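You operate a simulated robot arm through the tools that you are given. There is no shell and no other tool.

You run a simulated robot arm. Do the job below in one go: nothing can be reset, and whatever is moved stays where it is left.

TASK
Scrub the toothpaste out of the window-side basin with the soaped sponge.
Fine: soap it on the bar, rinse it under that basin's cold tap after; tap off, the sponge goes back, the bar stays put. What is to be rubbed or washed off counts as gone when no trace of it is left.
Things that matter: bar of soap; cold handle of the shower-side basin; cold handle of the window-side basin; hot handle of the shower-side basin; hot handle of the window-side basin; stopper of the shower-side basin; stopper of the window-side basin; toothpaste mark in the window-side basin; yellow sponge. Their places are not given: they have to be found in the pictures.

It is judged by the outcome, as a careful person would: the job done as asked, and still so three seconds after it is handed in. It fails if anything else is knocked over, pushed out of place, dropped, spilled or broken.

THE ROBOT
A 7-joint arm with a two-finger parallel gripper, fixed in place. Base frame: the origin is at the foot of the arm, x ahead of it, y to its left, z up. Lengths are in mm, angles in degrees, forces in N, time in s.
Its first joint turns from -149.0 to 149.0 degrees. Payload 3.43 kg.
Tool frame: the origin (TCP) lies between the finger pads and is the grasp point; the fingertips stand 30 mm ahead of it; z points along the fingers, y is the line along which they close. Largest opening 94 mm; finger width 28, thickness 10; the body of the gripper, 50 by 96 mm, starts 55 mm behind the TCP.
Orientation is that of the tool frame in the base frame, as [roll, pitch, yaw] about the fixed x, y, z axes, in that order (R = Rz(yaw) Ry(pitch) Rx(roll)). With the fingers straight down and closing along the base's y, the tool's x points along the base's -x, its y along +y and its z along -z.

THE INTERFACE
- The arm moves only by the tool drive_tool. Its argument "moves" is a list of rows, each an object (a shift or turn left out is 0, a gripper value left out holds the last) with "linear": the shift along the tool's x, y, z in units of 500 mm (1.0 is 500 mm), a list of three; "rotation": the turn, a rotation vector about the tool's x, y, z in units of 180 degrees (1.0 is 180 degrees), a list of three; "hand": the gripper command, from -1 (shut) to 1 (fully open), values between in proportion. In form: [{"linear": [dx, dy, dz], "rotation": [wx, wy, wz], "hand": hand}, ...]. A call has 1 to 20 rows; each row is the pose to reach, as a shift and turn from the pose commanded when the call began, along the tool's axes at that moment. A call with a number of a shift or a turn outside -1 to 1 is refused whole. Each row takes 0.2 s and may step no farther than 50 mm and 8.6 degrees from the row before; otherwise, or with a gripper value out of range, the whole call is refused. A pose out of reach is approached as far as the arm can. The call stops where the force on the tool passes 40 N (or 10 N more than at its start, if that is more) or the arm is blocked; 0.2 s more then pass. The fingers move at their own pace (about 45 mm/s each) and stop on an object; they squeeze with about 31 N. The grip force told is the motor's: it shows also when the fingers shut on nothing. Time passes only in rows, and 0.2 s behind the last, so rows that repeat a pose let the fingers close. It gives the time, the measured TCP pose, the force on the tool (base axes), the opening and the grip force at its end, in the units of the frame above (readings bear some noise), with the torque about the TCP (base axes, N m) and any sound that the robot's microphone picked up.
- Cameras (640 x 400 px; columns grow to the right, rows downward): "scene" is fixed at [400.4, -498.6, 1593.1]; the picture's right is [-0.08, -1.00, 0.00], its down [-0.84, 0.07, -0.53] and it looks along [0.53, -0.04, -0.85] (base axes); focal length 314 px, centre (320, 200). "wrist" rides on the gripper at [76, 14, -102] in the tool frame; the picture's right is [-0.18, 0.98, 0.00], its down [-0.75, -0.14, -0.64] and it looks along [-0.63, -0.12, 0.77] (tool axes); focal length 243 px, centre (320, 200).
- camera(camera): a new picture of that camera. The clock stands still meanwhile.
- point_at(camera, pixels): for up to 12 pixels [column, row] of the newest picture of that camera ("zoom" is the newest enlarged one), the place [x, y, z] in the base frame of the surface seen there, good to about 2 mm. The clock stands still meanwhile.
- inspect(camera, box): a new picture of the part [left, top, right, bottom] of that camera's present view, enlarged. The clock stands still meanwhile.
- close_job(): hands the job in; it is judged then, once.

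Unless the task says otherwise, let go and move clear before handing in.

The tools are called after ">>>" as name(argument=value, ...) on one line, values as JSON. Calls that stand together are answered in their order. drive_tool: Moves the arm, as the interface text tells. Its arguments: {"type":"object","properties":{"moves":{"type":"array","items":{"type":"object","properties":{"linear":{"type":"array","items":{"type":"number"}},"rotation":{"type":"array","items":{"type":"number"}},"hand":{"type":"number"}}}}},"required":["moves"]} The other tools are called the same way: camera (camera) takes a picture; point_at (camera, pixels) gives the place of the surface under pixels of a picture; inspect (camera, box) takes an enlarged picture of a part of a camera's view; close_job () hands the job in.

At the start:

```text
time: 0.0
eef_pos: [932.0, -330.2, 1158.0]
tcp_rot: [-180.0, 0.1, -180.0]
force: [0.0, -0.6, -1.0]
ft_torque: [-0.01, 0.01, -0.03]
finger_gap: 94.0
grasp_force: 0.1
```

scene: 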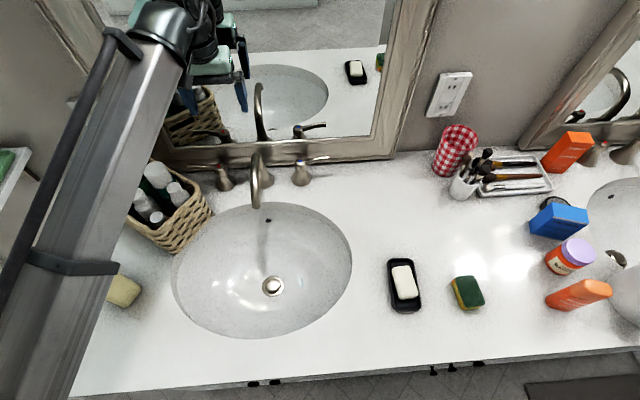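
wrist: 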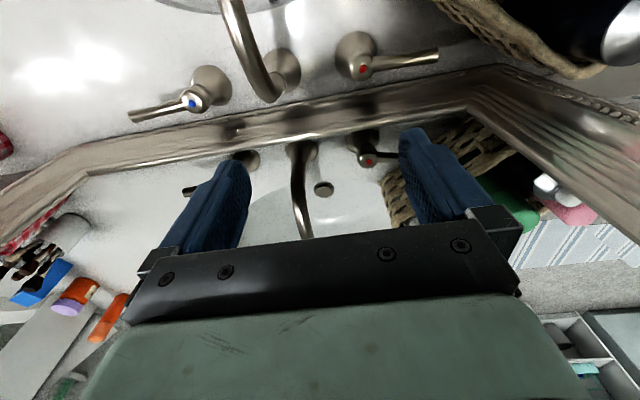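

The scene picture shows a basin at about (262,270) with its taps at (225,178) and (301,172), soap at (404,283), a yellow/green sponge at (467,292), another yellowish thing at (122,290), and a second basin at the right edge. I'll enlarge these parts to identify which basin is window-side and where the toothpaste is.

>>> inspect(camera="scene", box=[160, 140, 360, 350])

>>> inspect(camera="scene", box=[360, 220, 520, 340])

>>> inspect(camera="scene", box=[500, 100, 640, 340])

>>> inspect(camera="scene", box=[0, 130, 200, 400])

```text
1.90 times, centred on (260, 245) of scene
```

zoom: 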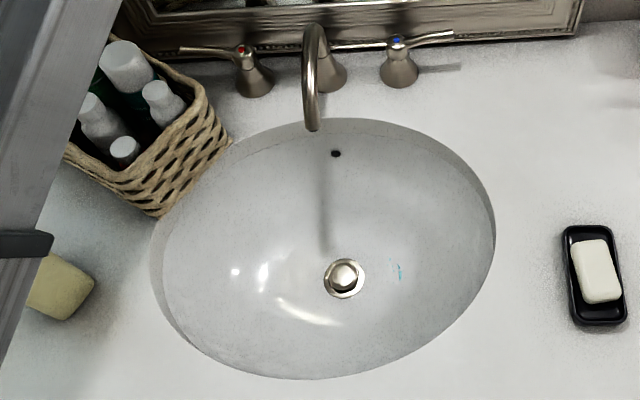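

```text
3.33 times, centred on (440, 280) of scene
```

zoom: 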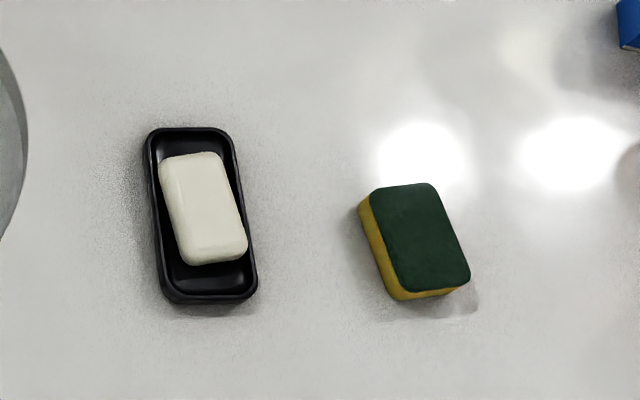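

```text
1.67 times, centred on (570, 220) of scene
```

zoom: 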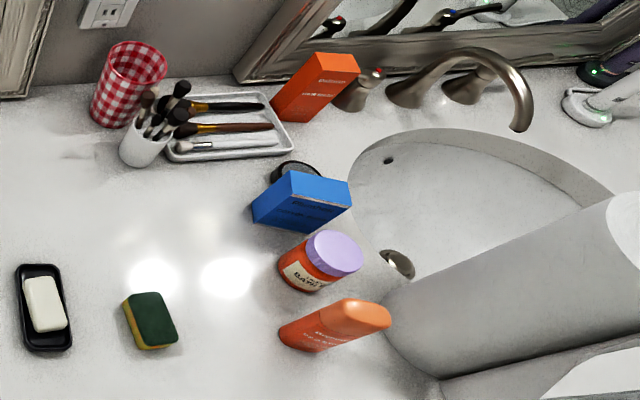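

```text
1.48 times, centred on (100, 265) of scene
```

zoom: 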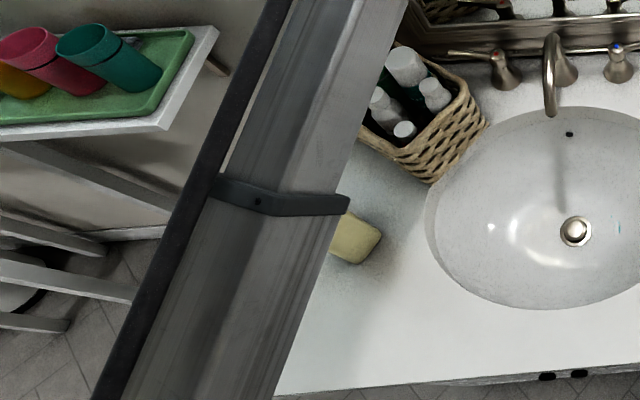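

The zoom shows a small bluish streak right of the stopper in the left basin, and two sponge-like things: a pale yellow one at (122,290) and a green-topped one at (467,292). I'll measure places of these and look at the details before moving.

>>> inspect(camera="scene", box=[90, 255, 170, 325])

>>> inspect(camera="scene", box=[245, 255, 325, 305])

>>> point_at(camera="scene", pixels=[[122, 290], [404, 283], [467, 292], [272, 285], [286, 280], [262, 340], [262, 207], [172, 270], [352, 265], [301, 172], [323, 158], [256, 205]])

```text
5.71 times, centred on (130, 290) of scene
```

zoom: 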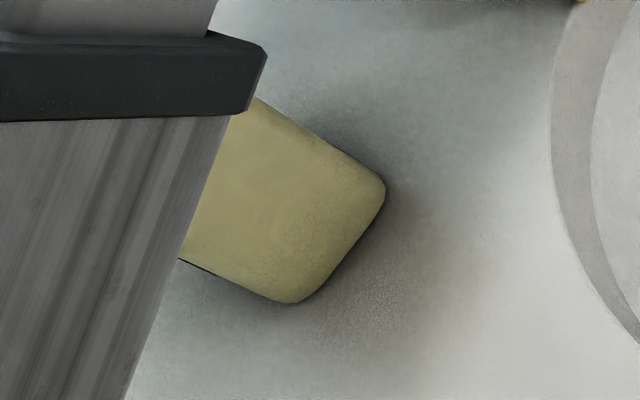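

```text
8.00 times, centred on (285, 280) of scene
```

zoom: 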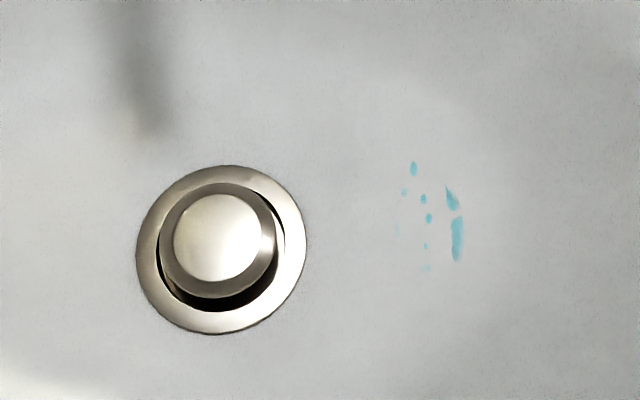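

```text
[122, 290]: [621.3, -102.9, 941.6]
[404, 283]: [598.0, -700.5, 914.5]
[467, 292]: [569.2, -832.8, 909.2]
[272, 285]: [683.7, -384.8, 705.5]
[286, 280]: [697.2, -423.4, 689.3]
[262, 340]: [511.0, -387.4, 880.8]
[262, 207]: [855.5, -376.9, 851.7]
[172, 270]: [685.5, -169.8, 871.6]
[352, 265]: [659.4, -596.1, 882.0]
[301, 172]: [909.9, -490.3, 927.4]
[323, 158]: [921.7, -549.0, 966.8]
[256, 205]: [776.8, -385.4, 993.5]
```

The bluish specks lie at about zoom (425–460,170–260), i.e. (697,-423,689) in the left basin; the pale yellow block stands at about (621,-103) and the green-topped one at (569,-833), which is probably beyond reach. I'll measure the tall items along the way before moving the arm to have a look.

>>> point_at(camera="scene", pixels=[[158, 175], [140, 205], [178, 190], [205, 215], [180, 245], [135, 320], [150, 300], [380, 330], [225, 178], [195, 167], [250, 160], [460, 140]])

>>> inspect(camera="wrist", box=[100, 0, 480, 200])

```text
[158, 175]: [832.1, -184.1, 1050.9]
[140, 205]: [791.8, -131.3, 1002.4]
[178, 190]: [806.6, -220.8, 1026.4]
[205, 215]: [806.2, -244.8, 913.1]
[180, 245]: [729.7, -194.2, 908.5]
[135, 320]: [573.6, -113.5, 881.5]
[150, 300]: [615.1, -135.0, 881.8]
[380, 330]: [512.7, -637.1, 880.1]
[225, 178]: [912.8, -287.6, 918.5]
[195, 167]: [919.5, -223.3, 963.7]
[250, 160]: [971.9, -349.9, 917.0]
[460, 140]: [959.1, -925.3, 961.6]
```

```text
1.68 times, centred on (290, 100) of wrist
```

zoom: 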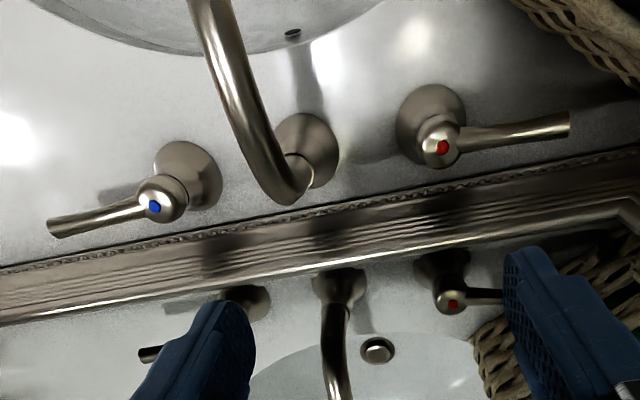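

The wrist view shows the cold handle (blue dot, zoom (155,207)) on the -y side and the hot handle (red dot) on the +y side, both levers pointing outward. I'll move back over the pale yellow block to see it with the wrist camera.

>>> drive_tool(moves=[{"linear": [0.0744, 0.046, 0]}, {"linear": [0.1488, 0.092, 0]}, {"linear": [0.2232, 0.138, 0]}, {"linear": [0.2976, 0.184, 0]}, {"linear": [0.372, 0.23, 0]}, {"linear": [0.4464, 0.276, 0]}, {"linear": [0.5208, 0.322, 0]}, {"linear": [0.5952, 0.368, 0]}, {"linear": [0.6696, 0.414, 0]}, {"linear": [0.744, 0.46, 0]}])

>>> camera(camera="wrist")

>>> camera(camera="scene")

```text
time: 1.0
eef_pos: [800.5, -249.9, 1158.1]
tcp_rot: [-179.7, 0.6, -179.7]
force: [7.1, -1.5, -14.2]
ft_torque: [-0.24, -0.1, -0.14]
finger_gap: 94.1
grasp_force: 0.2
stopped in row 4: the force on the tool passed its limit at 56 N (the readings are from after the stop); the commanded pose is now the measured one
```

```text
taken
```

wrist: 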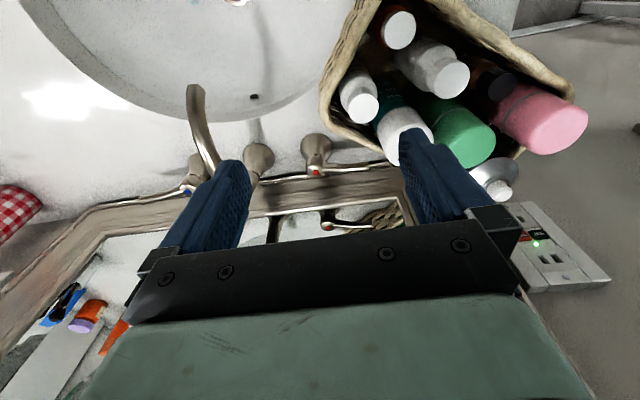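

```text
taken
```

scene: 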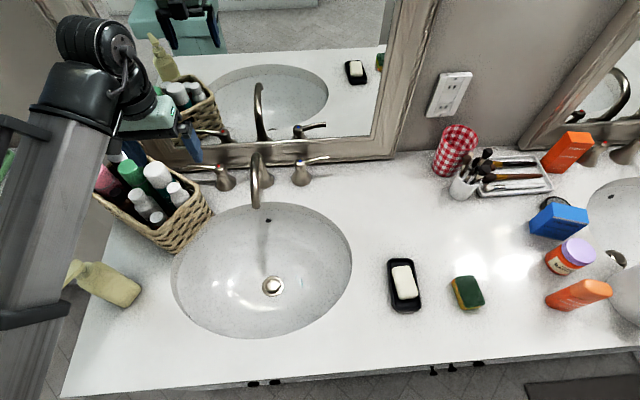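

The yellow block turned out to be part of a pump bottle (scene (105,280)), so the sponge with the green top at (467,292) is the yellow sponge; the move stopped with a 56 N reading. I'll measure how tall the bottles near the gripper are, to see if it was contact or just the jerk of the motion.

>>> point_at(camera="wrist", pixels=[[450, 80], [480, 145], [565, 110], [400, 30], [362, 108], [410, 125], [430, 150], [500, 185], [335, 100]])

>>> point_at(camera="scene", pixels=[[158, 175], [130, 170], [105, 180], [113, 157], [75, 270], [120, 290], [175, 195], [137, 198]])

>>> inspect(camera="scene", box=[40, 60, 280, 240])

```text
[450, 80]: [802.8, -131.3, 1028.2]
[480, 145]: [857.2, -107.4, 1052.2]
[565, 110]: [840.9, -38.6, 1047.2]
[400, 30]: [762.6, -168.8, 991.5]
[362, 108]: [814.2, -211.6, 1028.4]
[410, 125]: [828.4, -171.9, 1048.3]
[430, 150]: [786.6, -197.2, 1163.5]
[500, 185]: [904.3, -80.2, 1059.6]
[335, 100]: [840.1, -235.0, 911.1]
```

```text
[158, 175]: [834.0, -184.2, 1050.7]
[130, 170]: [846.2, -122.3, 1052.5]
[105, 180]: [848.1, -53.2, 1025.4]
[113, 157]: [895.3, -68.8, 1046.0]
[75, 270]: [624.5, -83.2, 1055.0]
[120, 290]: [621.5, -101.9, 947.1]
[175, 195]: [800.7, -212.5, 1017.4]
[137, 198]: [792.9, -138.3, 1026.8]
```

```text
2.22 times, centred on (160, 150) of scene
```

zoom: 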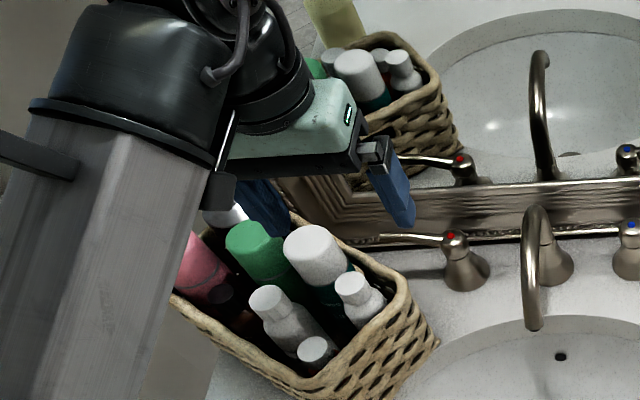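

All bottle tops are below z 1060 while the fingertips are at about 1128, so the stop was from the jerk of fast motion, not contact; I'll go slower. Now I measure the sponge, soap and basin corners closely from the scene.

>>> inspect(camera="scene", box=[440, 265, 500, 320])

>>> inspect(camera="scene", box=[375, 245, 435, 325])

```text
7.27 times, centred on (470, 292) of scene
```

zoom: 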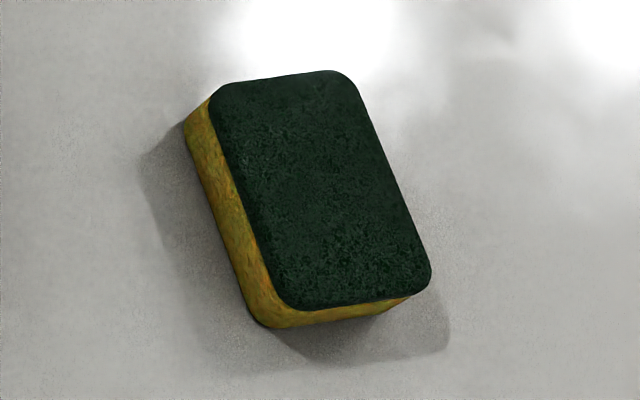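

```text
5.00 times, centred on (405, 285) of scene
```

zoom: 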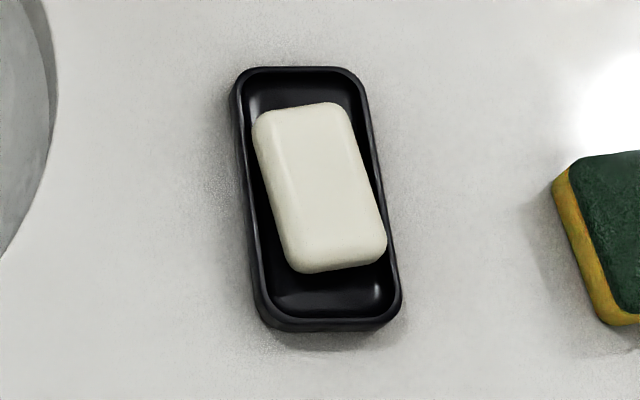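

>>> point_at(camera="zoom", pixels=[[262, 115], [340, 110], [378, 250], [300, 262], [318, 185], [300, 90], [330, 300], [560, 170], [605, 315], [240, 200], [385, 200], [340, 345]])

>>> inspect(camera="scene", box=[440, 265, 500, 320])

>>> point_at(camera="zoom", pixels=[[222, 95], [345, 80], [420, 280], [290, 295], [318, 185], [190, 135], [255, 315], [280, 322], [410, 300], [100, 200]])

```text
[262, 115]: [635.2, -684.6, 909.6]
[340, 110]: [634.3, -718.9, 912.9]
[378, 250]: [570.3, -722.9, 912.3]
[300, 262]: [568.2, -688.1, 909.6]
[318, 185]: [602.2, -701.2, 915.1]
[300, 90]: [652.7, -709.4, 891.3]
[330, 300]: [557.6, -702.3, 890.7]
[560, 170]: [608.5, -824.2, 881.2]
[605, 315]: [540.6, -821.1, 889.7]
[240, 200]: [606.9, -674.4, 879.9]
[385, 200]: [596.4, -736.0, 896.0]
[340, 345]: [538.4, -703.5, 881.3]
```

```text
7.27 times, centred on (470, 292) of scene
```

zoom: 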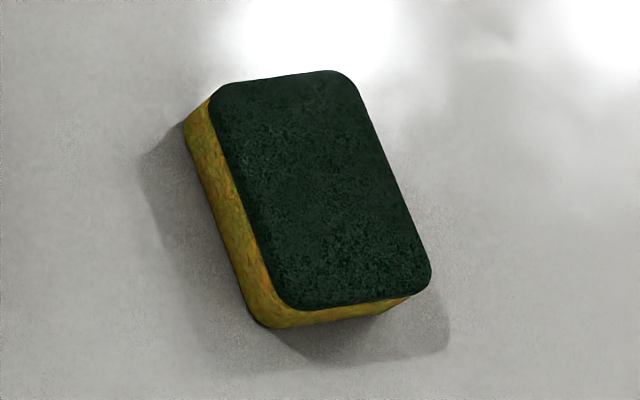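

```text
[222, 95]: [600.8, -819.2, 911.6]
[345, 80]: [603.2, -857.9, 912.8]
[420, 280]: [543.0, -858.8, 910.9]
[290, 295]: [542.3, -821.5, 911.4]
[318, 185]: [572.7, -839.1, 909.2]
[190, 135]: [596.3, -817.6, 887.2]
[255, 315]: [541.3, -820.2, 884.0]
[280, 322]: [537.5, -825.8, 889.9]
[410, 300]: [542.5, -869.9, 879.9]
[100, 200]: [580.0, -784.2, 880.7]
```

The sponge is a roughly 68 x 44 x 31 mm block aligned with the base axes, centred near (572,-839), and the soap bar's top is at z≈914 near (602,-702). Next I sample the basin surface around the mark and stopper to learn its shape.

>>> inspect(camera="scene", box=[245, 255, 325, 305])

>>> point_at(camera="zoom", pixels=[[412, 168], [450, 195], [457, 240], [427, 268], [397, 232], [340, 240], [520, 230], [425, 80], [430, 340], [220, 240], [165, 310], [280, 310]])

>>> point_at(camera="scene", pixels=[[300, 283], [310, 285], [320, 285], [330, 285], [340, 285], [296, 300], [296, 320], [296, 260], [296, 240], [262, 310], [262, 250], [230, 280]])

```text
8.00 times, centred on (285, 280) of scene
```

zoom: 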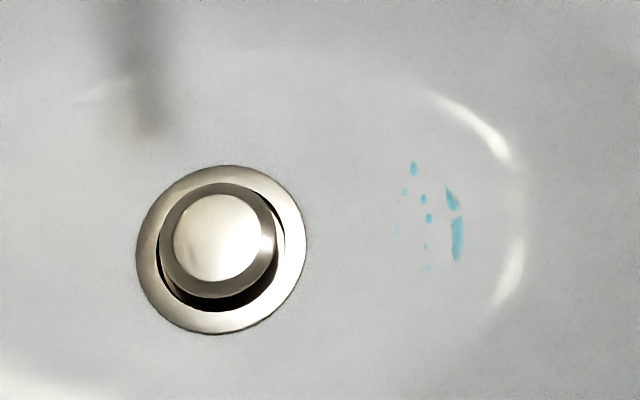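

```text
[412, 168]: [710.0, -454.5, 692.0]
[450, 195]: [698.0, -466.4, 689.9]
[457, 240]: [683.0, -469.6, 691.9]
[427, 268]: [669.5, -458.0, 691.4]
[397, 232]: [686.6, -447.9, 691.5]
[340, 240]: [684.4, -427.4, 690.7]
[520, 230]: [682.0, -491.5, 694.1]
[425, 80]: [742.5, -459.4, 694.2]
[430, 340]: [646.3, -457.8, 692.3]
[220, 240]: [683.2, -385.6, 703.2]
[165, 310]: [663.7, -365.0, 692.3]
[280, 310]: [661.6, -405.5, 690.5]
```

```text
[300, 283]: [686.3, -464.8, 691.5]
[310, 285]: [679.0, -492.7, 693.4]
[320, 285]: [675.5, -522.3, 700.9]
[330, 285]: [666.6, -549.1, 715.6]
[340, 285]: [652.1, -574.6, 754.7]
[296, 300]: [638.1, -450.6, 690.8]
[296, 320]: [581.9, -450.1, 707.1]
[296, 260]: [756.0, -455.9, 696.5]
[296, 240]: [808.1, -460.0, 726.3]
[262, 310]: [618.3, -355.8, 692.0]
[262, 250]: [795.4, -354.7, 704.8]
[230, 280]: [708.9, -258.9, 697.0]
```

The mark spots lie on the flat basin bottom: x 669–710, y -448…-470, z≈691, with the stopper (raised, open) at (683,-386). I'll now swing slowly over toward the soap/sponge side at the present height, using shorter steps.

>>> drive_tool(moves=[{"linear": [0.01, -0.02, 0]}, {"linear": [0.03, -0.065, 0]}, {"linear": [0.05, -0.11, 0]}, {"linear": [0.07, -0.155, 0]}, {"linear": [0.09, -0.2, 0]}, {"linear": [0.11, -0.245, 0]}, {"linear": [0.13, -0.29, 0]}, {"linear": [0.15, -0.335, 0]}, {"linear": [0.17, -0.38, 0]}, {"linear": [0.19, -0.425, 0]}, {"linear": [0.21, -0.47, 0]}, {"linear": [0.23, -0.515, 0]}, {"linear": [0.25, -0.56, 0]}, {"linear": [0.27, -0.605, 0]}, {"linear": [0.29, -0.65, 0]}, {"linear": [0.31, -0.68, 0]}, {"linear": [0.32, -0.7, 0]}, {"linear": [0.32, -0.7, 0]}])

>>> camera(camera="wrist")

>>> camera(camera="scene")

```text
time: 4.8
eef_pos: [641.5, -602.3, 1157.3]
tcp_rot: [-179.8, 0.5, -179.7]
force: [-0.2, 0.3, -0.2]
ft_torque: [0.01, 0.01, 0.02]
finger_gap: 94.0
grasp_force: 0.2
```

```text
taken
```

wrist: 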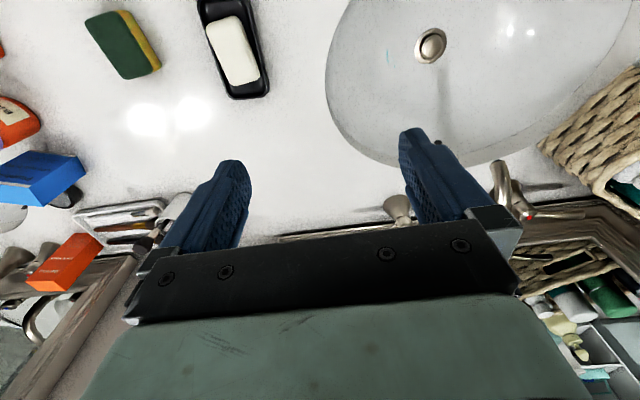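

```text
taken
```

scene: 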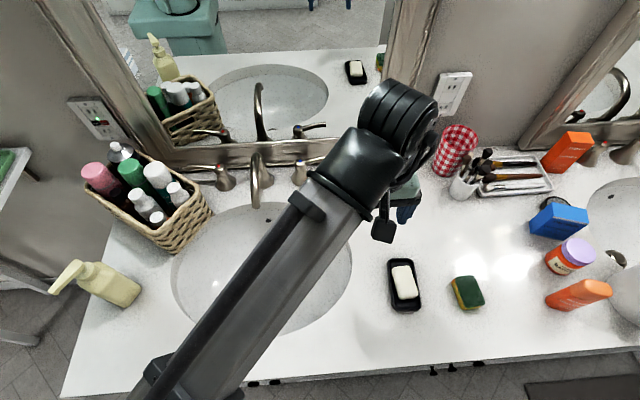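

The swing worked with no contact. In the wrist view the sponge is at (123,45) and the soap at (235,50); I'll measure the arm's own wrist shape in the scene to know how much clearance it needs near the spout, and view the cold tap lever.

>>> point_at(camera="scene", pixels=[[400, 100], [430, 110], [365, 95], [345, 150], [380, 185], [410, 190], [383, 230], [405, 212], [310, 200], [250, 290], [420, 150], [390, 150]])

>>> inspect(camera="scene", box=[190, 120, 350, 220])

>>> inspect(camera="wrist", box=[300, 100, 620, 300])

```text
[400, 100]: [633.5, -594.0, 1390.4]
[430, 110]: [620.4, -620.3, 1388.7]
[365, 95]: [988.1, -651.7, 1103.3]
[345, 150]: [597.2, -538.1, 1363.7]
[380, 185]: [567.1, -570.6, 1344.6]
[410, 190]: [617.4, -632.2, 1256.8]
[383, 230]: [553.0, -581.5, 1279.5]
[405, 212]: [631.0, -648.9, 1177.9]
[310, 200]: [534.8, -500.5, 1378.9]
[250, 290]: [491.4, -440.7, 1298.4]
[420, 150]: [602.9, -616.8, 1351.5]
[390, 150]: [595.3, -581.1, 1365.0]
```

```text
4.00 times, centred on (270, 170) of scene
```

zoom: 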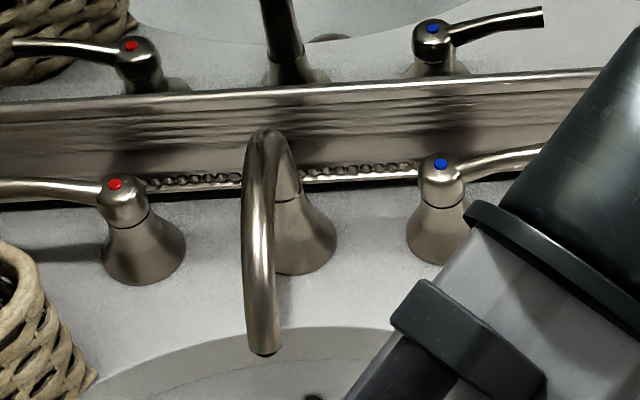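

```text
2.00 times, centred on (460, 200) of wrist
```

zoom: 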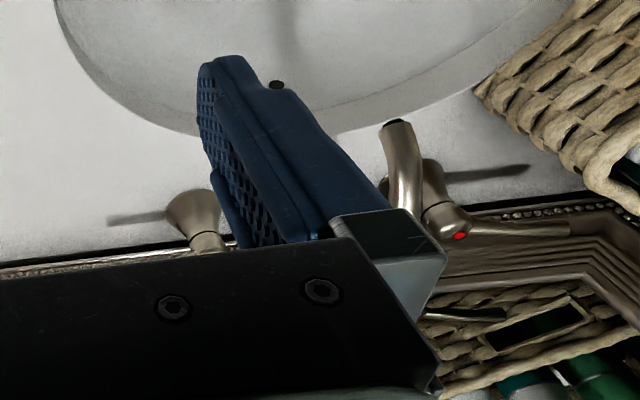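

The wrist body sits straight above the TCP at z≈1390 and the forearm slopes down toward the base, so I need to know how the arm's elbow lies before descending into the basin. I'll sample along the forearm.

>>> point_at(camera="scene", pixels=[[270, 260], [230, 320], [200, 350], [170, 380], [155, 396], [300, 260], [250, 340], [230, 365], [210, 390]])

>>> inspect(camera="scene", box=[100, 0, 420, 200])

```text
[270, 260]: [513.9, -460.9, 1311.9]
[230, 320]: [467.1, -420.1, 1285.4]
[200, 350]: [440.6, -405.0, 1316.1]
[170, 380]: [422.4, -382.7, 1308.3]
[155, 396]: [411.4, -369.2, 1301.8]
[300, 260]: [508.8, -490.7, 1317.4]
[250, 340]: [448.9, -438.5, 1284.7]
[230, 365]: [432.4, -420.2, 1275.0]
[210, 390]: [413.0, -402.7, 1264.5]
```

```text
2.00 times, centred on (260, 100) of scene
```

zoom: 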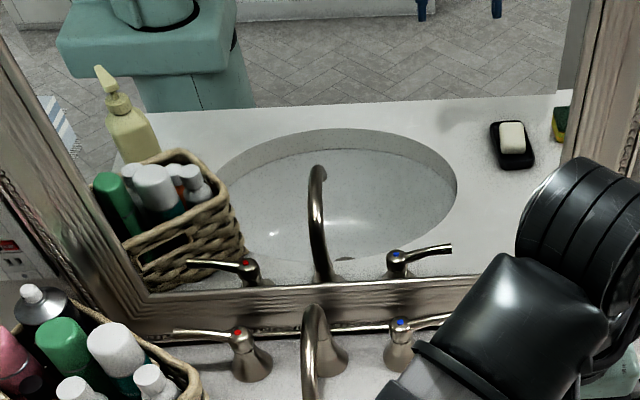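

The forearm lies high, sloping up toward the wrist, so lowering at this range should be fine. I'll move toward the sponge at z≈1100 while tilting the fingers about 20° forward (toward +x) to gain reach, then look with the wrist camera.

>>> drive_tool(moves=[{"linear": [0.004, -0.011, 0.003], "rotation": [0, -0.003, 0]}, {"linear": [0.012, -0.032, 0.01], "rotation": [0, -0.01, 0]}, {"linear": [0.023, -0.06, 0.019], "rotation": [0, -0.019, 0]}, {"linear": [0.035, -0.089, 0.029], "rotation": [0, -0.028, 0]}, {"linear": [0.046, -0.117, 0.038], "rotation": [0, -0.037, 0]}, {"linear": [0.057, -0.146, 0.047], "rotation": [0, -0.046, 0]}, {"linear": [0.068, -0.174, 0.056], "rotation": [0, -0.054, 0]}, {"linear": [0.079, -0.203, 0.065], "rotation": [0, -0.063, 0]}, {"linear": [0.09, -0.231, 0.074], "rotation": [0, -0.072, 0]}, {"linear": [0.101, -0.26, 0.083], "rotation": [0, -0.081, 0]}, {"linear": [0.112, -0.288, 0.092], "rotation": [0, -0.09, 0]}, {"linear": [0.121, -0.313, 0.1], "rotation": [0, -0.098, 0]}, {"linear": [0.13, -0.335, 0.107], "rotation": [0, -0.104, 0]}, {"linear": [0.135, -0.349, 0.112], "rotation": [0, -0.109, 0]}, {"linear": [0.138, -0.356, 0.114], "rotation": [0, -0.1111, 0]}, {"linear": [0.138, -0.356, 0.114], "rotation": [0, -0.1111, 0]}])

>>> camera(camera="wrist")

>>> camera(camera="scene")

```text
time: 8.2
eef_pos: [573.8, -779.3, 1101.1]
tcp_rot: [-179.8, 20.5, -179.6]
force: [-0.4, -0.1, -0.1]
ft_torque: [-0.01, 0.04, 0.03]
finger_gap: 93.9
grasp_force: 0.1
```

```text
taken
```

wrist: 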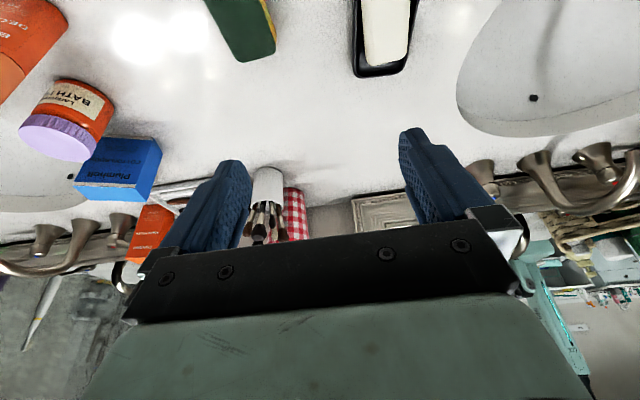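

```text
taken
```

scene: 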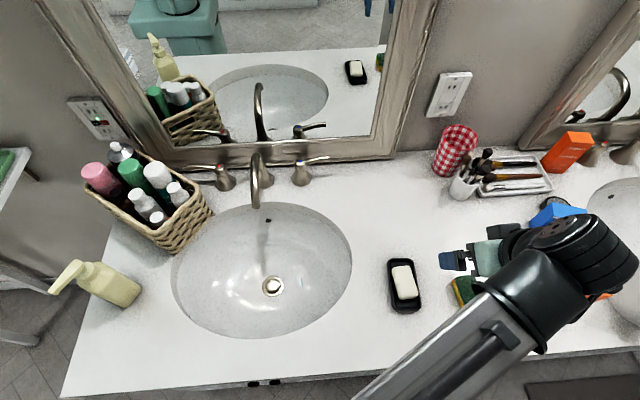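

The arm reached (574,-779,1101) with the 20° tilt as commanded. Now I move over the sponge at (572,-840) and down to z≈1010 to see if that range is reachable.

>>> drive_tool(moves=[{"linear": [0.004, -0.007, 0.01]}, {"linear": [0.012, -0.022, 0.03]}, {"linear": [0.022, -0.04, 0.055]}, {"linear": [0.034, -0.061, 0.085]}, {"linear": [0.045, -0.082, 0.114]}, {"linear": [0.055, -0.1, 0.139]}, {"linear": [0.063, -0.115, 0.159]}, {"linear": [0.0674, -0.122, 0.169]}, {"linear": [0.0674, -0.122, 0.169]}, {"linear": [0.0674, -0.122, 0.169]}])

>>> camera(camera="wrist")

>>> inspect(camera="scene", box=[380, 180, 640, 380])

```text
time: 10.4
eef_pos: [572.6, -840.3, 1010.5]
tcp_rot: [-179.8, 20.6, -179.6]
force: [0.2, -0.8, -0.7]
ft_torque: [-0.02, 0.0, -0.02]
finger_gap: 94.1
grasp_force: 0.1
```

```text
taken
```

wrist: 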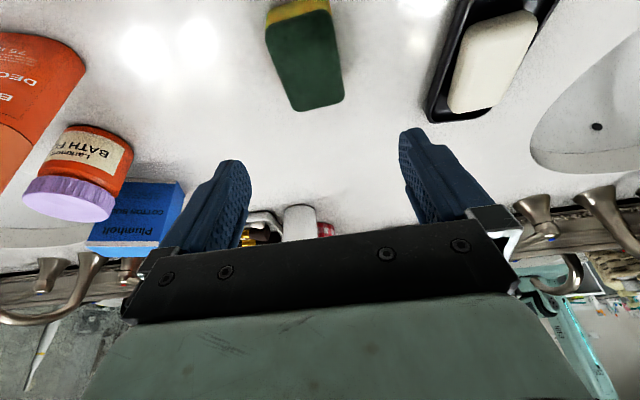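

```text
2.00 times, centred on (510, 280) of scene
```

zoom: 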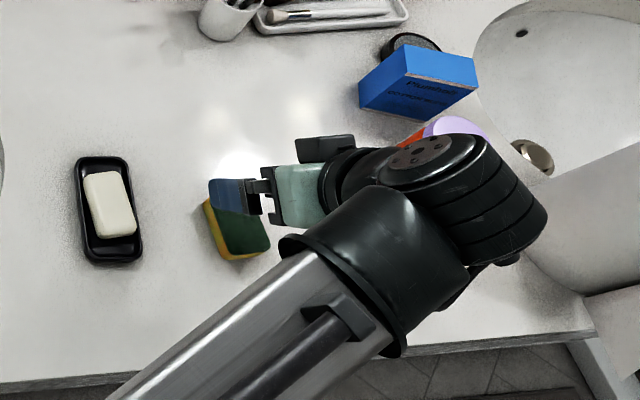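

The arm reaches (572.6,-840.3,1010.5) fine; the sponge is at (305,60) in the wrist view. I'll measure its corners from this nearer view and what the dark box at zoom (325,148) is.

>>> point_at(camera="zoom", pixels=[[325, 148], [300, 185], [235, 195], [262, 190], [450, 160], [370, 230]])

>>> inspect(camera="wrist", box=[230, 0, 390, 120])

```text
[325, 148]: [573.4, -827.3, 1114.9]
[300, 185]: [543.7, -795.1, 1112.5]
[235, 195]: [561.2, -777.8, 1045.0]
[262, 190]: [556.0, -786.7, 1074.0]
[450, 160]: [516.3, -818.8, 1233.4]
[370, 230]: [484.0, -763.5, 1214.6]
```

```text
3.33 times, centred on (310, 60) of wrist
```

zoom: 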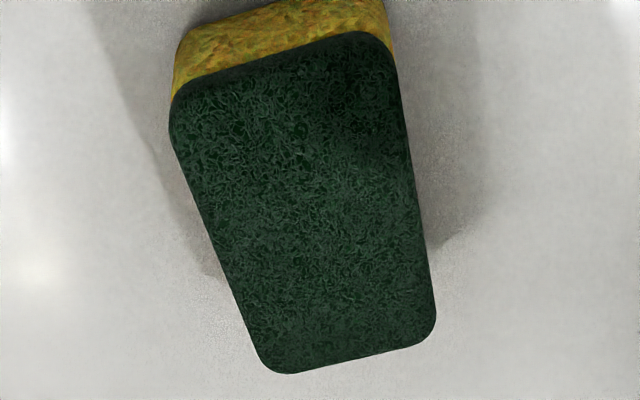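

>>> point_at(camera="zoom", pixels=[[172, 115], [395, 70], [434, 310], [265, 355], [290, 200], [180, 60], [385, 15], [270, 370], [432, 335], [285, 45], [160, 140], [430, 260]])

```text
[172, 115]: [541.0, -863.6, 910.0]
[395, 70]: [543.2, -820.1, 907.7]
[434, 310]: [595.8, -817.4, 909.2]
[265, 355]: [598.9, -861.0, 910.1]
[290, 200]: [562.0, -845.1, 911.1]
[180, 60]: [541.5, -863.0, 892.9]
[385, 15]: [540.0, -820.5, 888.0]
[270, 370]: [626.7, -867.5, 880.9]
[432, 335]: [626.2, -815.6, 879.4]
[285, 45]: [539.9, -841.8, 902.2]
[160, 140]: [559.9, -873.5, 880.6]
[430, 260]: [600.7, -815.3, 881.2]
```

The sponge top is z≈910, y from -864 to -818, x from 539 to ~603 (centre ≈ (571,-841)), on the counter at z≈880.5. I'll descend straddling it so the fingertips end about 15 mm above the counter, leaving the yellow underside free.

>>> drive_tool(moves=[{"linear": [0.004, 0, 0.008]}, {"linear": [0.012, 0, 0.024]}, {"linear": [0.022, -0.0005, 0.044]}, {"linear": [0.033, -0.001, 0.065]}, {"linear": [0.044, -0.001, 0.087]}, {"linear": [0.055, -0.001, 0.108]}, {"linear": [0.064, -0.0014, 0.126]}, {"linear": [0.071, -0.0014, 0.14]}, {"linear": [0.0765, -0.0014, 0.151]}, {"linear": [0.0796, -0.0014, 0.157]}, {"linear": [0.0796, -0.0014, 0.157]}])

>>> inspect(camera="scene", box=[400, 220, 560, 340])

>>> camera(camera="wrist")

```text
time: 12.8
eef_pos: [562.5, -840.3, 923.4]
tcp_rot: [-179.8, 20.6, -179.6]
force: [0.4, 0.3, -0.3]
ft_torque: [-0.02, -0.02, 0.01]
finger_gap: 94.1
grasp_force: 0.0
```

```text
3.33 times, centred on (480, 280) of scene
```

zoom: 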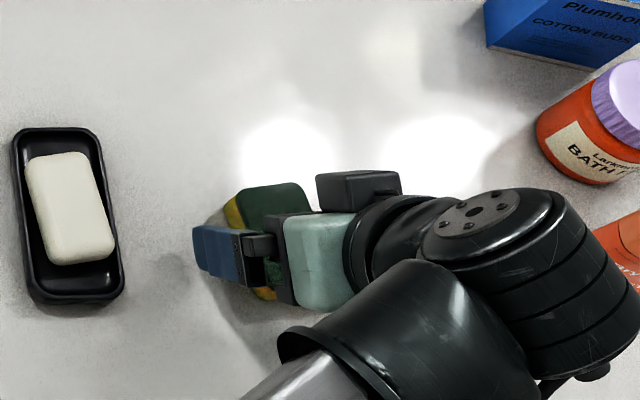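

```text
taken
```

wrist: 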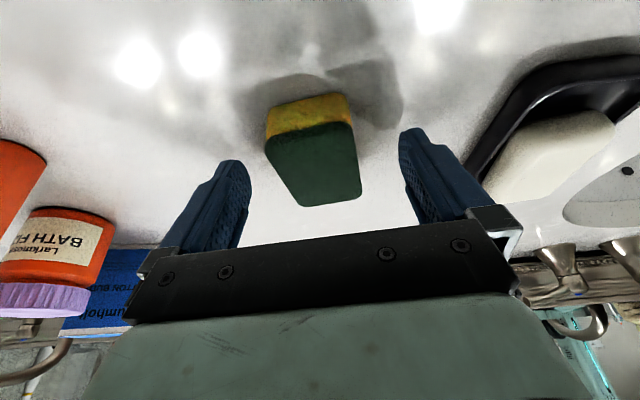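

The fingers straddle the sponge (wrist view: sponge at (315,150) between finger tips at (235,165) and (405,135)) with no force. I close the gripper now.

>>> drive_tool(moves=[{"hand": -1}, {"hand": -1}, {"hand": -1}, {"hand": -1}, {"hand": -1}, {"hand": -1}, {"hand": -1}, {"hand": -1}])

>>> camera(camera="wrist")

```text
time: 14.6
eef_pos: [562.7, -841.3, 923.8]
tcp_rot: [-179.8, 20.5, -179.6]
force: [-0.4, 0.0, 0.6]
ft_torque: [-0.01, -0.04, -0.04]
finger_gap: 41.9
grasp_force: 31.0
```

```text
taken
```

wrist: 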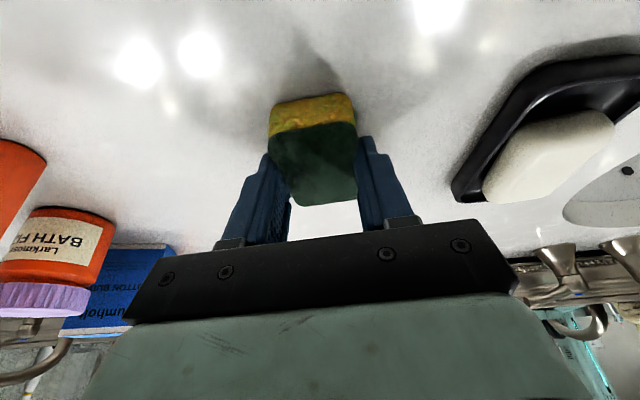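

The sponge is held (gap 41.9 mm, 31 N). I lift it 80 mm and carry it over the soap bar at (602,-702).

>>> drive_tool(moves=[{"linear": [-0.004, 0, -0.011]}, {"linear": [-0.013, 0, -0.035]}, {"linear": [-0.025, 0, -0.067]}, {"linear": [-0.038, 0, -0.1]}, {"linear": [-0.048, 0, -0.128]}, {"linear": [-0.0563, 0.003, -0.1498]}, {"linear": [-0.0586, 0.011, -0.1489]}, {"linear": [-0.0634, 0.033, -0.1471]}, {"linear": [-0.0705, 0.067, -0.1445]}, {"linear": [-0.0776, 0.1, -0.1418]}, {"linear": [-0.0846, 0.134, -0.1391]}, {"linear": [-0.0917, 0.167, -0.1365]}, {"linear": [-0.0988, 0.201, -0.1338]}, {"linear": [-0.1059, 0.234, -0.1311]}, {"linear": [-0.1112, 0.26, -0.1291]}, {"linear": [-0.1141, 0.274, -0.128]}, {"linear": [-0.1153, 0.279, -0.1276]}, {"linear": [-0.1153, 0.279, -0.1276]}])

>>> camera(camera="wrist")

>>> camera(camera="scene")

```text
time: 18.4
eef_pos: [592.9, -701.6, 1002.0]
tcp_rot: [-179.7, 20.4, -179.6]
force: [-0.3, 0.3, 0.1]
ft_torque: [-0.01, -0.03, 0.05]
finger_gap: 41.6
grasp_force: 30.8
```

```text
taken
```

wrist: 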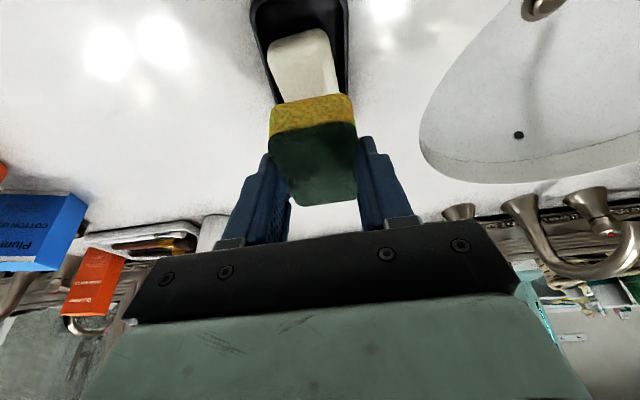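

```text
taken
```

scene: 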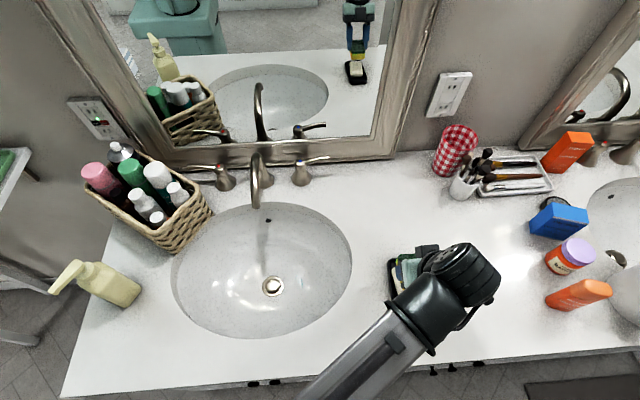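

The sponge is over the soap (wrist view: soap at (303,60) just beyond the sponge). I lower 40 mm gently, watching the force.

>>> drive_tool(moves=[{"linear": [0.002, 0, 0.006]}, {"linear": [0.007, 0, 0.018]}, {"linear": [0.012, 0, 0.032]}, {"linear": [0.017, 0, 0.046]}, {"linear": [0.021, 0, 0.057]}, {"linear": [0.025, 0, 0.067]}, {"linear": [0.0279, 0, 0.075]}, {"linear": [0.0279, 0, 0.075]}])

>>> inspect(camera="scene", box=[320, 40, 400, 90])

>>> camera(camera="wrist")

```text
time: 20.2
eef_pos: [593.4, -702.4, 962.9]
tcp_rot: [-179.7, 20.6, -179.6]
force: [1.2, -1.0, -0.7]
ft_torque: [0.01, 0.03, 0.01]
finger_gap: 41.6
grasp_force: 31.2
```

```text
8.00 times, centred on (360, 65) of scene
```

zoom: 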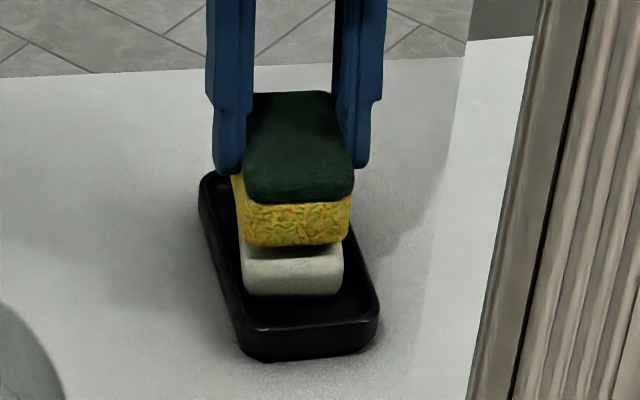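

```text
taken
```

wrist: 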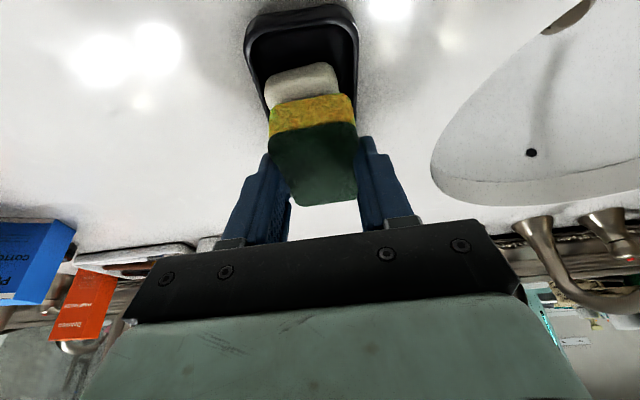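

The mirror view (zoom) shows the sponge a few mm above the soap with good alignment. I lower in 1 mm steps, 5 mm in all.

>>> drive_tool(moves=[{"linear": [0.0007, 0, 0.0019]}, {"linear": [0.0014, 0, 0.0038]}, {"linear": [0.0021, 0, 0.0056]}, {"linear": [0.0028, 0, 0.0075]}, {"linear": [0.0035, 0, 0.0094]}])

>>> inspect(camera="scene", box=[320, 40, 400, 90])

```text
time: 21.4
eef_pos: [594.1, -701.4, 958.7]
tcp_rot: [-179.9, 20.5, -179.6]
force: [-1.2, -1.2, 0.5]
ft_torque: [0.02, -0.02, -0.01]
finger_gap: 41.3
grasp_force: 30.7
```

```text
8.00 times, centred on (360, 65) of scene
```

zoom: 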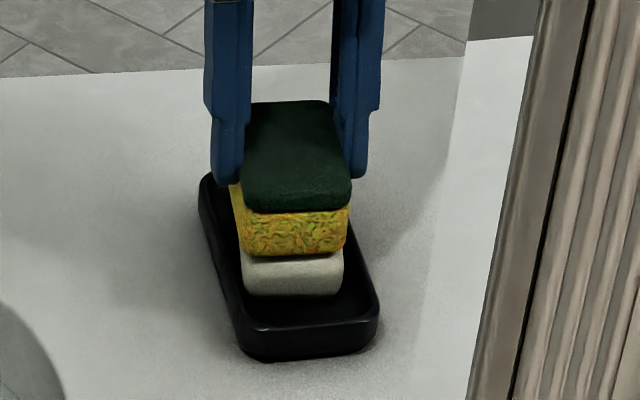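

The gap is almost closed with no force yet. I go down another 3 mm in small steps.

>>> drive_tool(moves=[{"linear": [0.0005, 0, 0.0013]}, {"linear": [0.001, 0, 0.0026]}, {"linear": [0.0014, 0, 0.0038]}, {"linear": [0.0018, 0, 0.0048]}, {"linear": [0.0021, 0, 0.0056]}])

```text
time: 22.6
eef_pos: [594.2, -703.1, 955.5]
tcp_rot: [-179.9, 20.6, -179.6]
force: [0.7, 1.1, 15.3]
ft_torque: [0.01, -0.09, 0.0]
finger_gap: 41.7
grasp_force: 30.8
```

Contact: about 15 N down at z 955.5. I ease off a little and make small 5 mm strokes along x on the bar, so the bar isn't dragged.

>>> drive_tool(moves=[{"linear": [-0.0006, 0, -0.0015]}, {"linear": [-0.0053, 0, 0.0003]}, {"linear": [-0.01, 0, 0.002]}, {"linear": [-0.0053, 0, 0.0003]}, {"linear": [-0.0006, 0, -0.0015]}, {"linear": [0.0041, 0, -0.0033]}, {"linear": [0.0088, 0, -0.005]}, {"linear": [0.0041, 0, -0.0033]}, {"linear": [-0.0006, 0, -0.0015]}])

>>> inspect(camera="scene", box=[320, 40, 400, 90])

```text
time: 24.6
eef_pos: [592.2, -702.0, 955.6]
tcp_rot: [-179.8, 20.4, -179.6]
force: [-3.4, 0.8, 8.5]
ft_torque: [0.02, 0.12, -0.01]
finger_gap: 41.4
grasp_force: 31.3
```

```text
8.00 times, centred on (360, 65) of scene
```

zoom: 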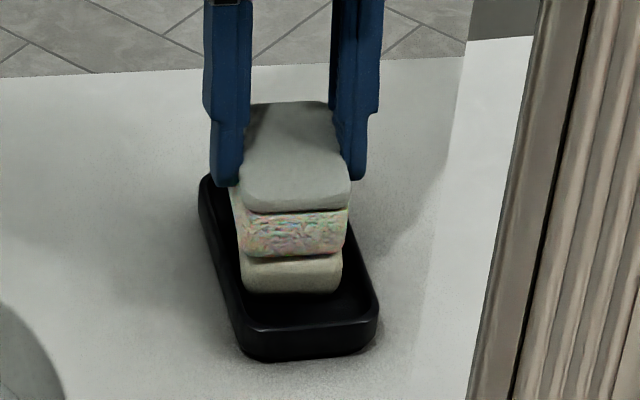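

The sponge has turned whitish and soapy in the mirror view, and the bar seems to be where it was. I lift off 60 mm and check the bar and sponge.

>>> drive_tool(moves=[{"linear": [-0.001, 0, -0.003]}, {"linear": [-0.005, 0, -0.013]}, {"linear": [-0.012, 0, -0.033]}, {"linear": [-0.022, 0, -0.058]}, {"linear": [-0.032, 0, -0.084]}, {"linear": [-0.039, 0, -0.104]}, {"linear": [-0.0422, 0, -0.1124]}, {"linear": [-0.0422, 0, -0.1124]}])

>>> inspect(camera="scene", box=[320, 20, 400, 90])

>>> camera(camera="wrist")

>>> camera(camera="scene")

```text
time: 26.4
eef_pos: [592.7, -702.8, 1015.6]
tcp_rot: [-179.9, 20.5, -179.6]
force: [-0.2, -0.2, 0.7]
ft_torque: [-0.04, -0.02, -0.02]
finger_gap: 41.7
grasp_force: 30.6
```

```text
5.71 times, centred on (360, 55) of scene
```

zoom: 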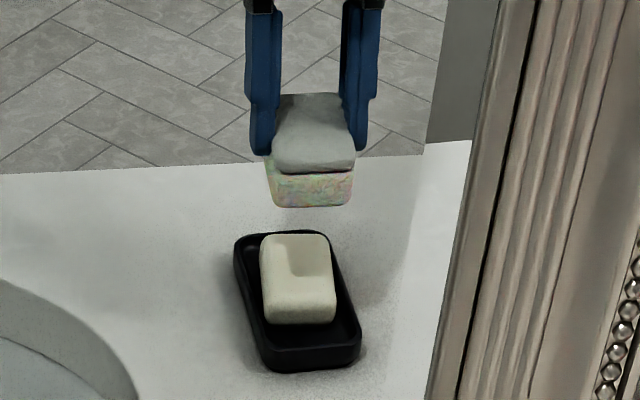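

```text
taken
```

wrist: 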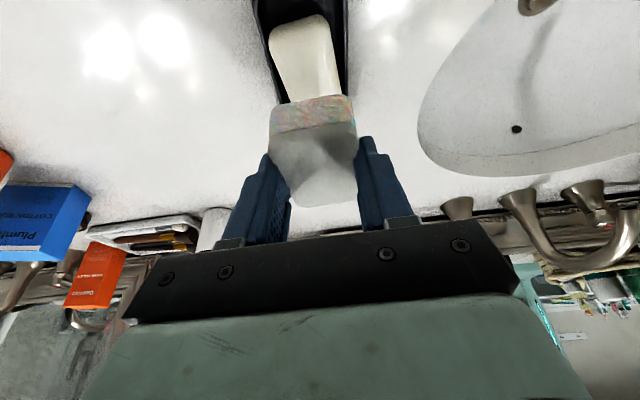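

```text
taken
```

scene: 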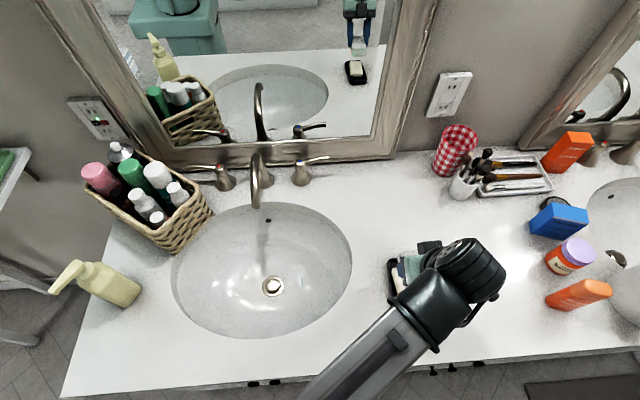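

The bar lies in its dish as before and the sponge stays soapy. Before going deep into the basin I measure how the forearm slopes in this lower pose.

>>> point_at(camera="scene", pixels=[[460, 260], [430, 300], [400, 330], [375, 355], [350, 380], [335, 395], [410, 345], [475, 290], [465, 320], [430, 246], [404, 270], [490, 265]])

>>> inspect(camera="scene", box=[280, 220, 520, 400])

```text
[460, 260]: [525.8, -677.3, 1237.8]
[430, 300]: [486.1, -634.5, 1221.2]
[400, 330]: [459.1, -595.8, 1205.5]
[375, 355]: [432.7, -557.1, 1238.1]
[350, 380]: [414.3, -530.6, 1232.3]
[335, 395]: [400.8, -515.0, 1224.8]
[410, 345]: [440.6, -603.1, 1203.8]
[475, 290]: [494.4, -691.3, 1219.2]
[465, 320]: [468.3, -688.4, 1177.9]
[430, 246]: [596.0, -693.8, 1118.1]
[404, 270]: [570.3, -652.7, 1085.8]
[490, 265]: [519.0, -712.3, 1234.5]
```

```text
2.22 times, centred on (400, 310) of scene
```

zoom: 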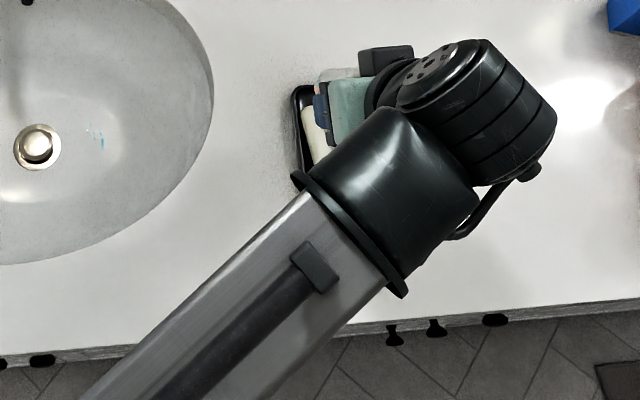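

The forearm top is at z≈1205–1220 over the counter front, sloping slightly down to the base. I carry the sponge over the mark at this height, then check the forearm's height again before lowering.

>>> drive_tool(moves=[{"linear": [-0.003, 0.009, 0.001]}, {"linear": [-0.01, 0.03, 0.004]}, {"linear": [-0.022, 0.065, 0.008]}, {"linear": [-0.036, 0.105, 0.013]}, {"linear": [-0.05, 0.145, 0.0185]}, {"linear": [-0.0635, 0.186, 0.024]}, {"linear": [-0.077, 0.226, 0.029]}, {"linear": [-0.091, 0.267, 0.034]}, {"linear": [-0.105, 0.307, 0.039]}, {"linear": [-0.119, 0.348, 0.0445]}, {"linear": [-0.132, 0.387, 0.049]}, {"linear": [-0.146, 0.427, 0.0545]}, {"linear": [-0.157, 0.46, 0.0587]}, {"linear": [-0.164, 0.48, 0.0613]}, {"linear": [-0.1668, 0.488, 0.0623]}, {"linear": [-0.1668, 0.488, 0.0623]}])

>>> camera(camera="scene")

>>> camera(camera="wrist")

```text
time: 29.8
eef_pos: [681.2, -457.9, 1015.3]
tcp_rot: [-179.9, 20.5, -179.5]
force: [0.9, -0.4, 0.4]
ft_torque: [0.0, -0.01, 0.04]
finger_gap: 41.7
grasp_force: 31.3
```

```text
taken
```

scene: 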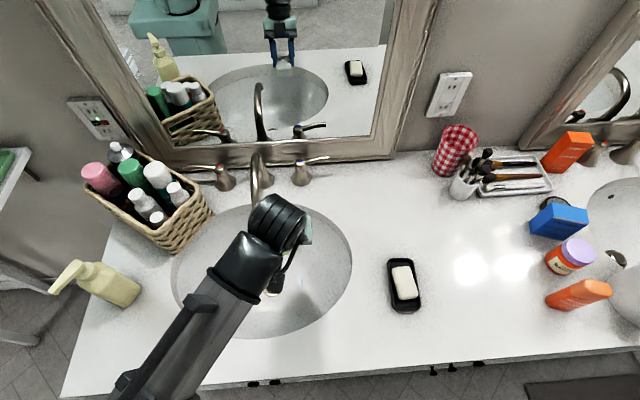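

```text
taken
```

wrist: 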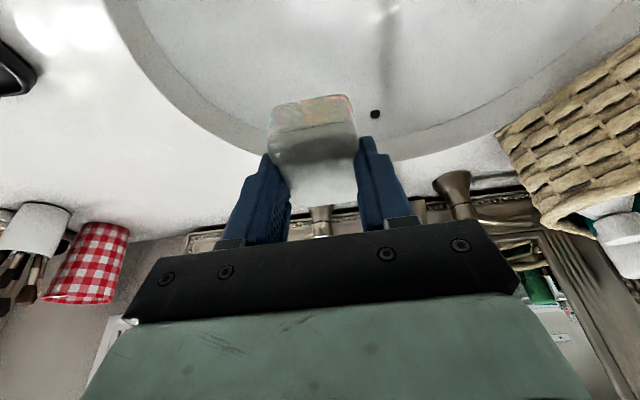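

>>> point_at(camera="scene", pixels=[[240, 260], [230, 300], [215, 330], [195, 360], [180, 390], [200, 310], [170, 350], [140, 385], [275, 220], [300, 235], [245, 315], [288, 262]])

>>> inspect(camera="scene", box=[100, 180, 360, 400])

>>> inspect(camera="scene", box=[220, 0, 340, 140])

```text
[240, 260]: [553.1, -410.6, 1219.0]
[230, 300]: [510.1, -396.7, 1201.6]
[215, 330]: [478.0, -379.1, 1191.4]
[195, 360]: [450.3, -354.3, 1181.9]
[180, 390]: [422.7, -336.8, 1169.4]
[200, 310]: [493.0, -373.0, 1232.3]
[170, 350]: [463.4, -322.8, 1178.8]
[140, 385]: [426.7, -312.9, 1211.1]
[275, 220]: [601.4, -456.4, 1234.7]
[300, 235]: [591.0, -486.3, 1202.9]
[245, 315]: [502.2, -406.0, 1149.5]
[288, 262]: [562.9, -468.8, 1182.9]
```

```text
1.82 times, centred on (230, 290) of scene
```

zoom: 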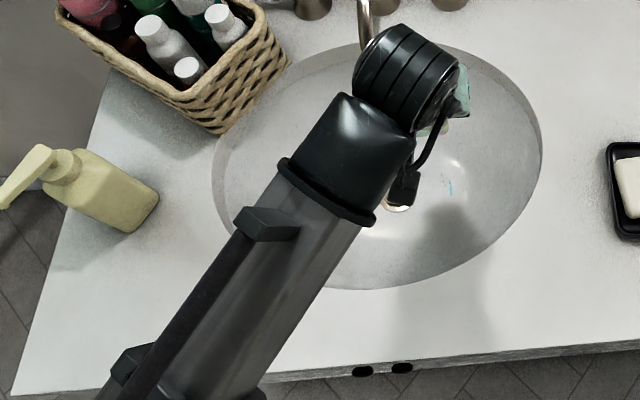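

```text
2.86 times, centred on (280, 70) of scene
```

zoom: 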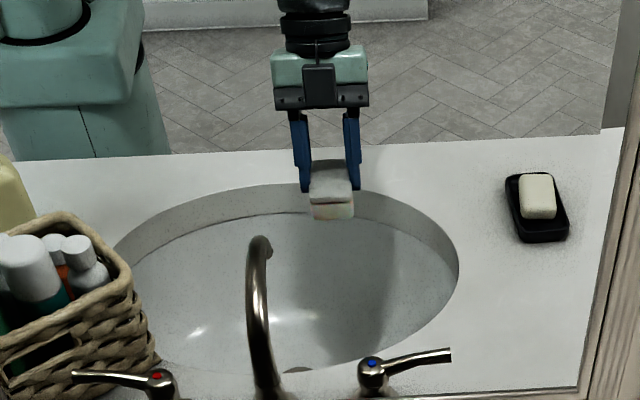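

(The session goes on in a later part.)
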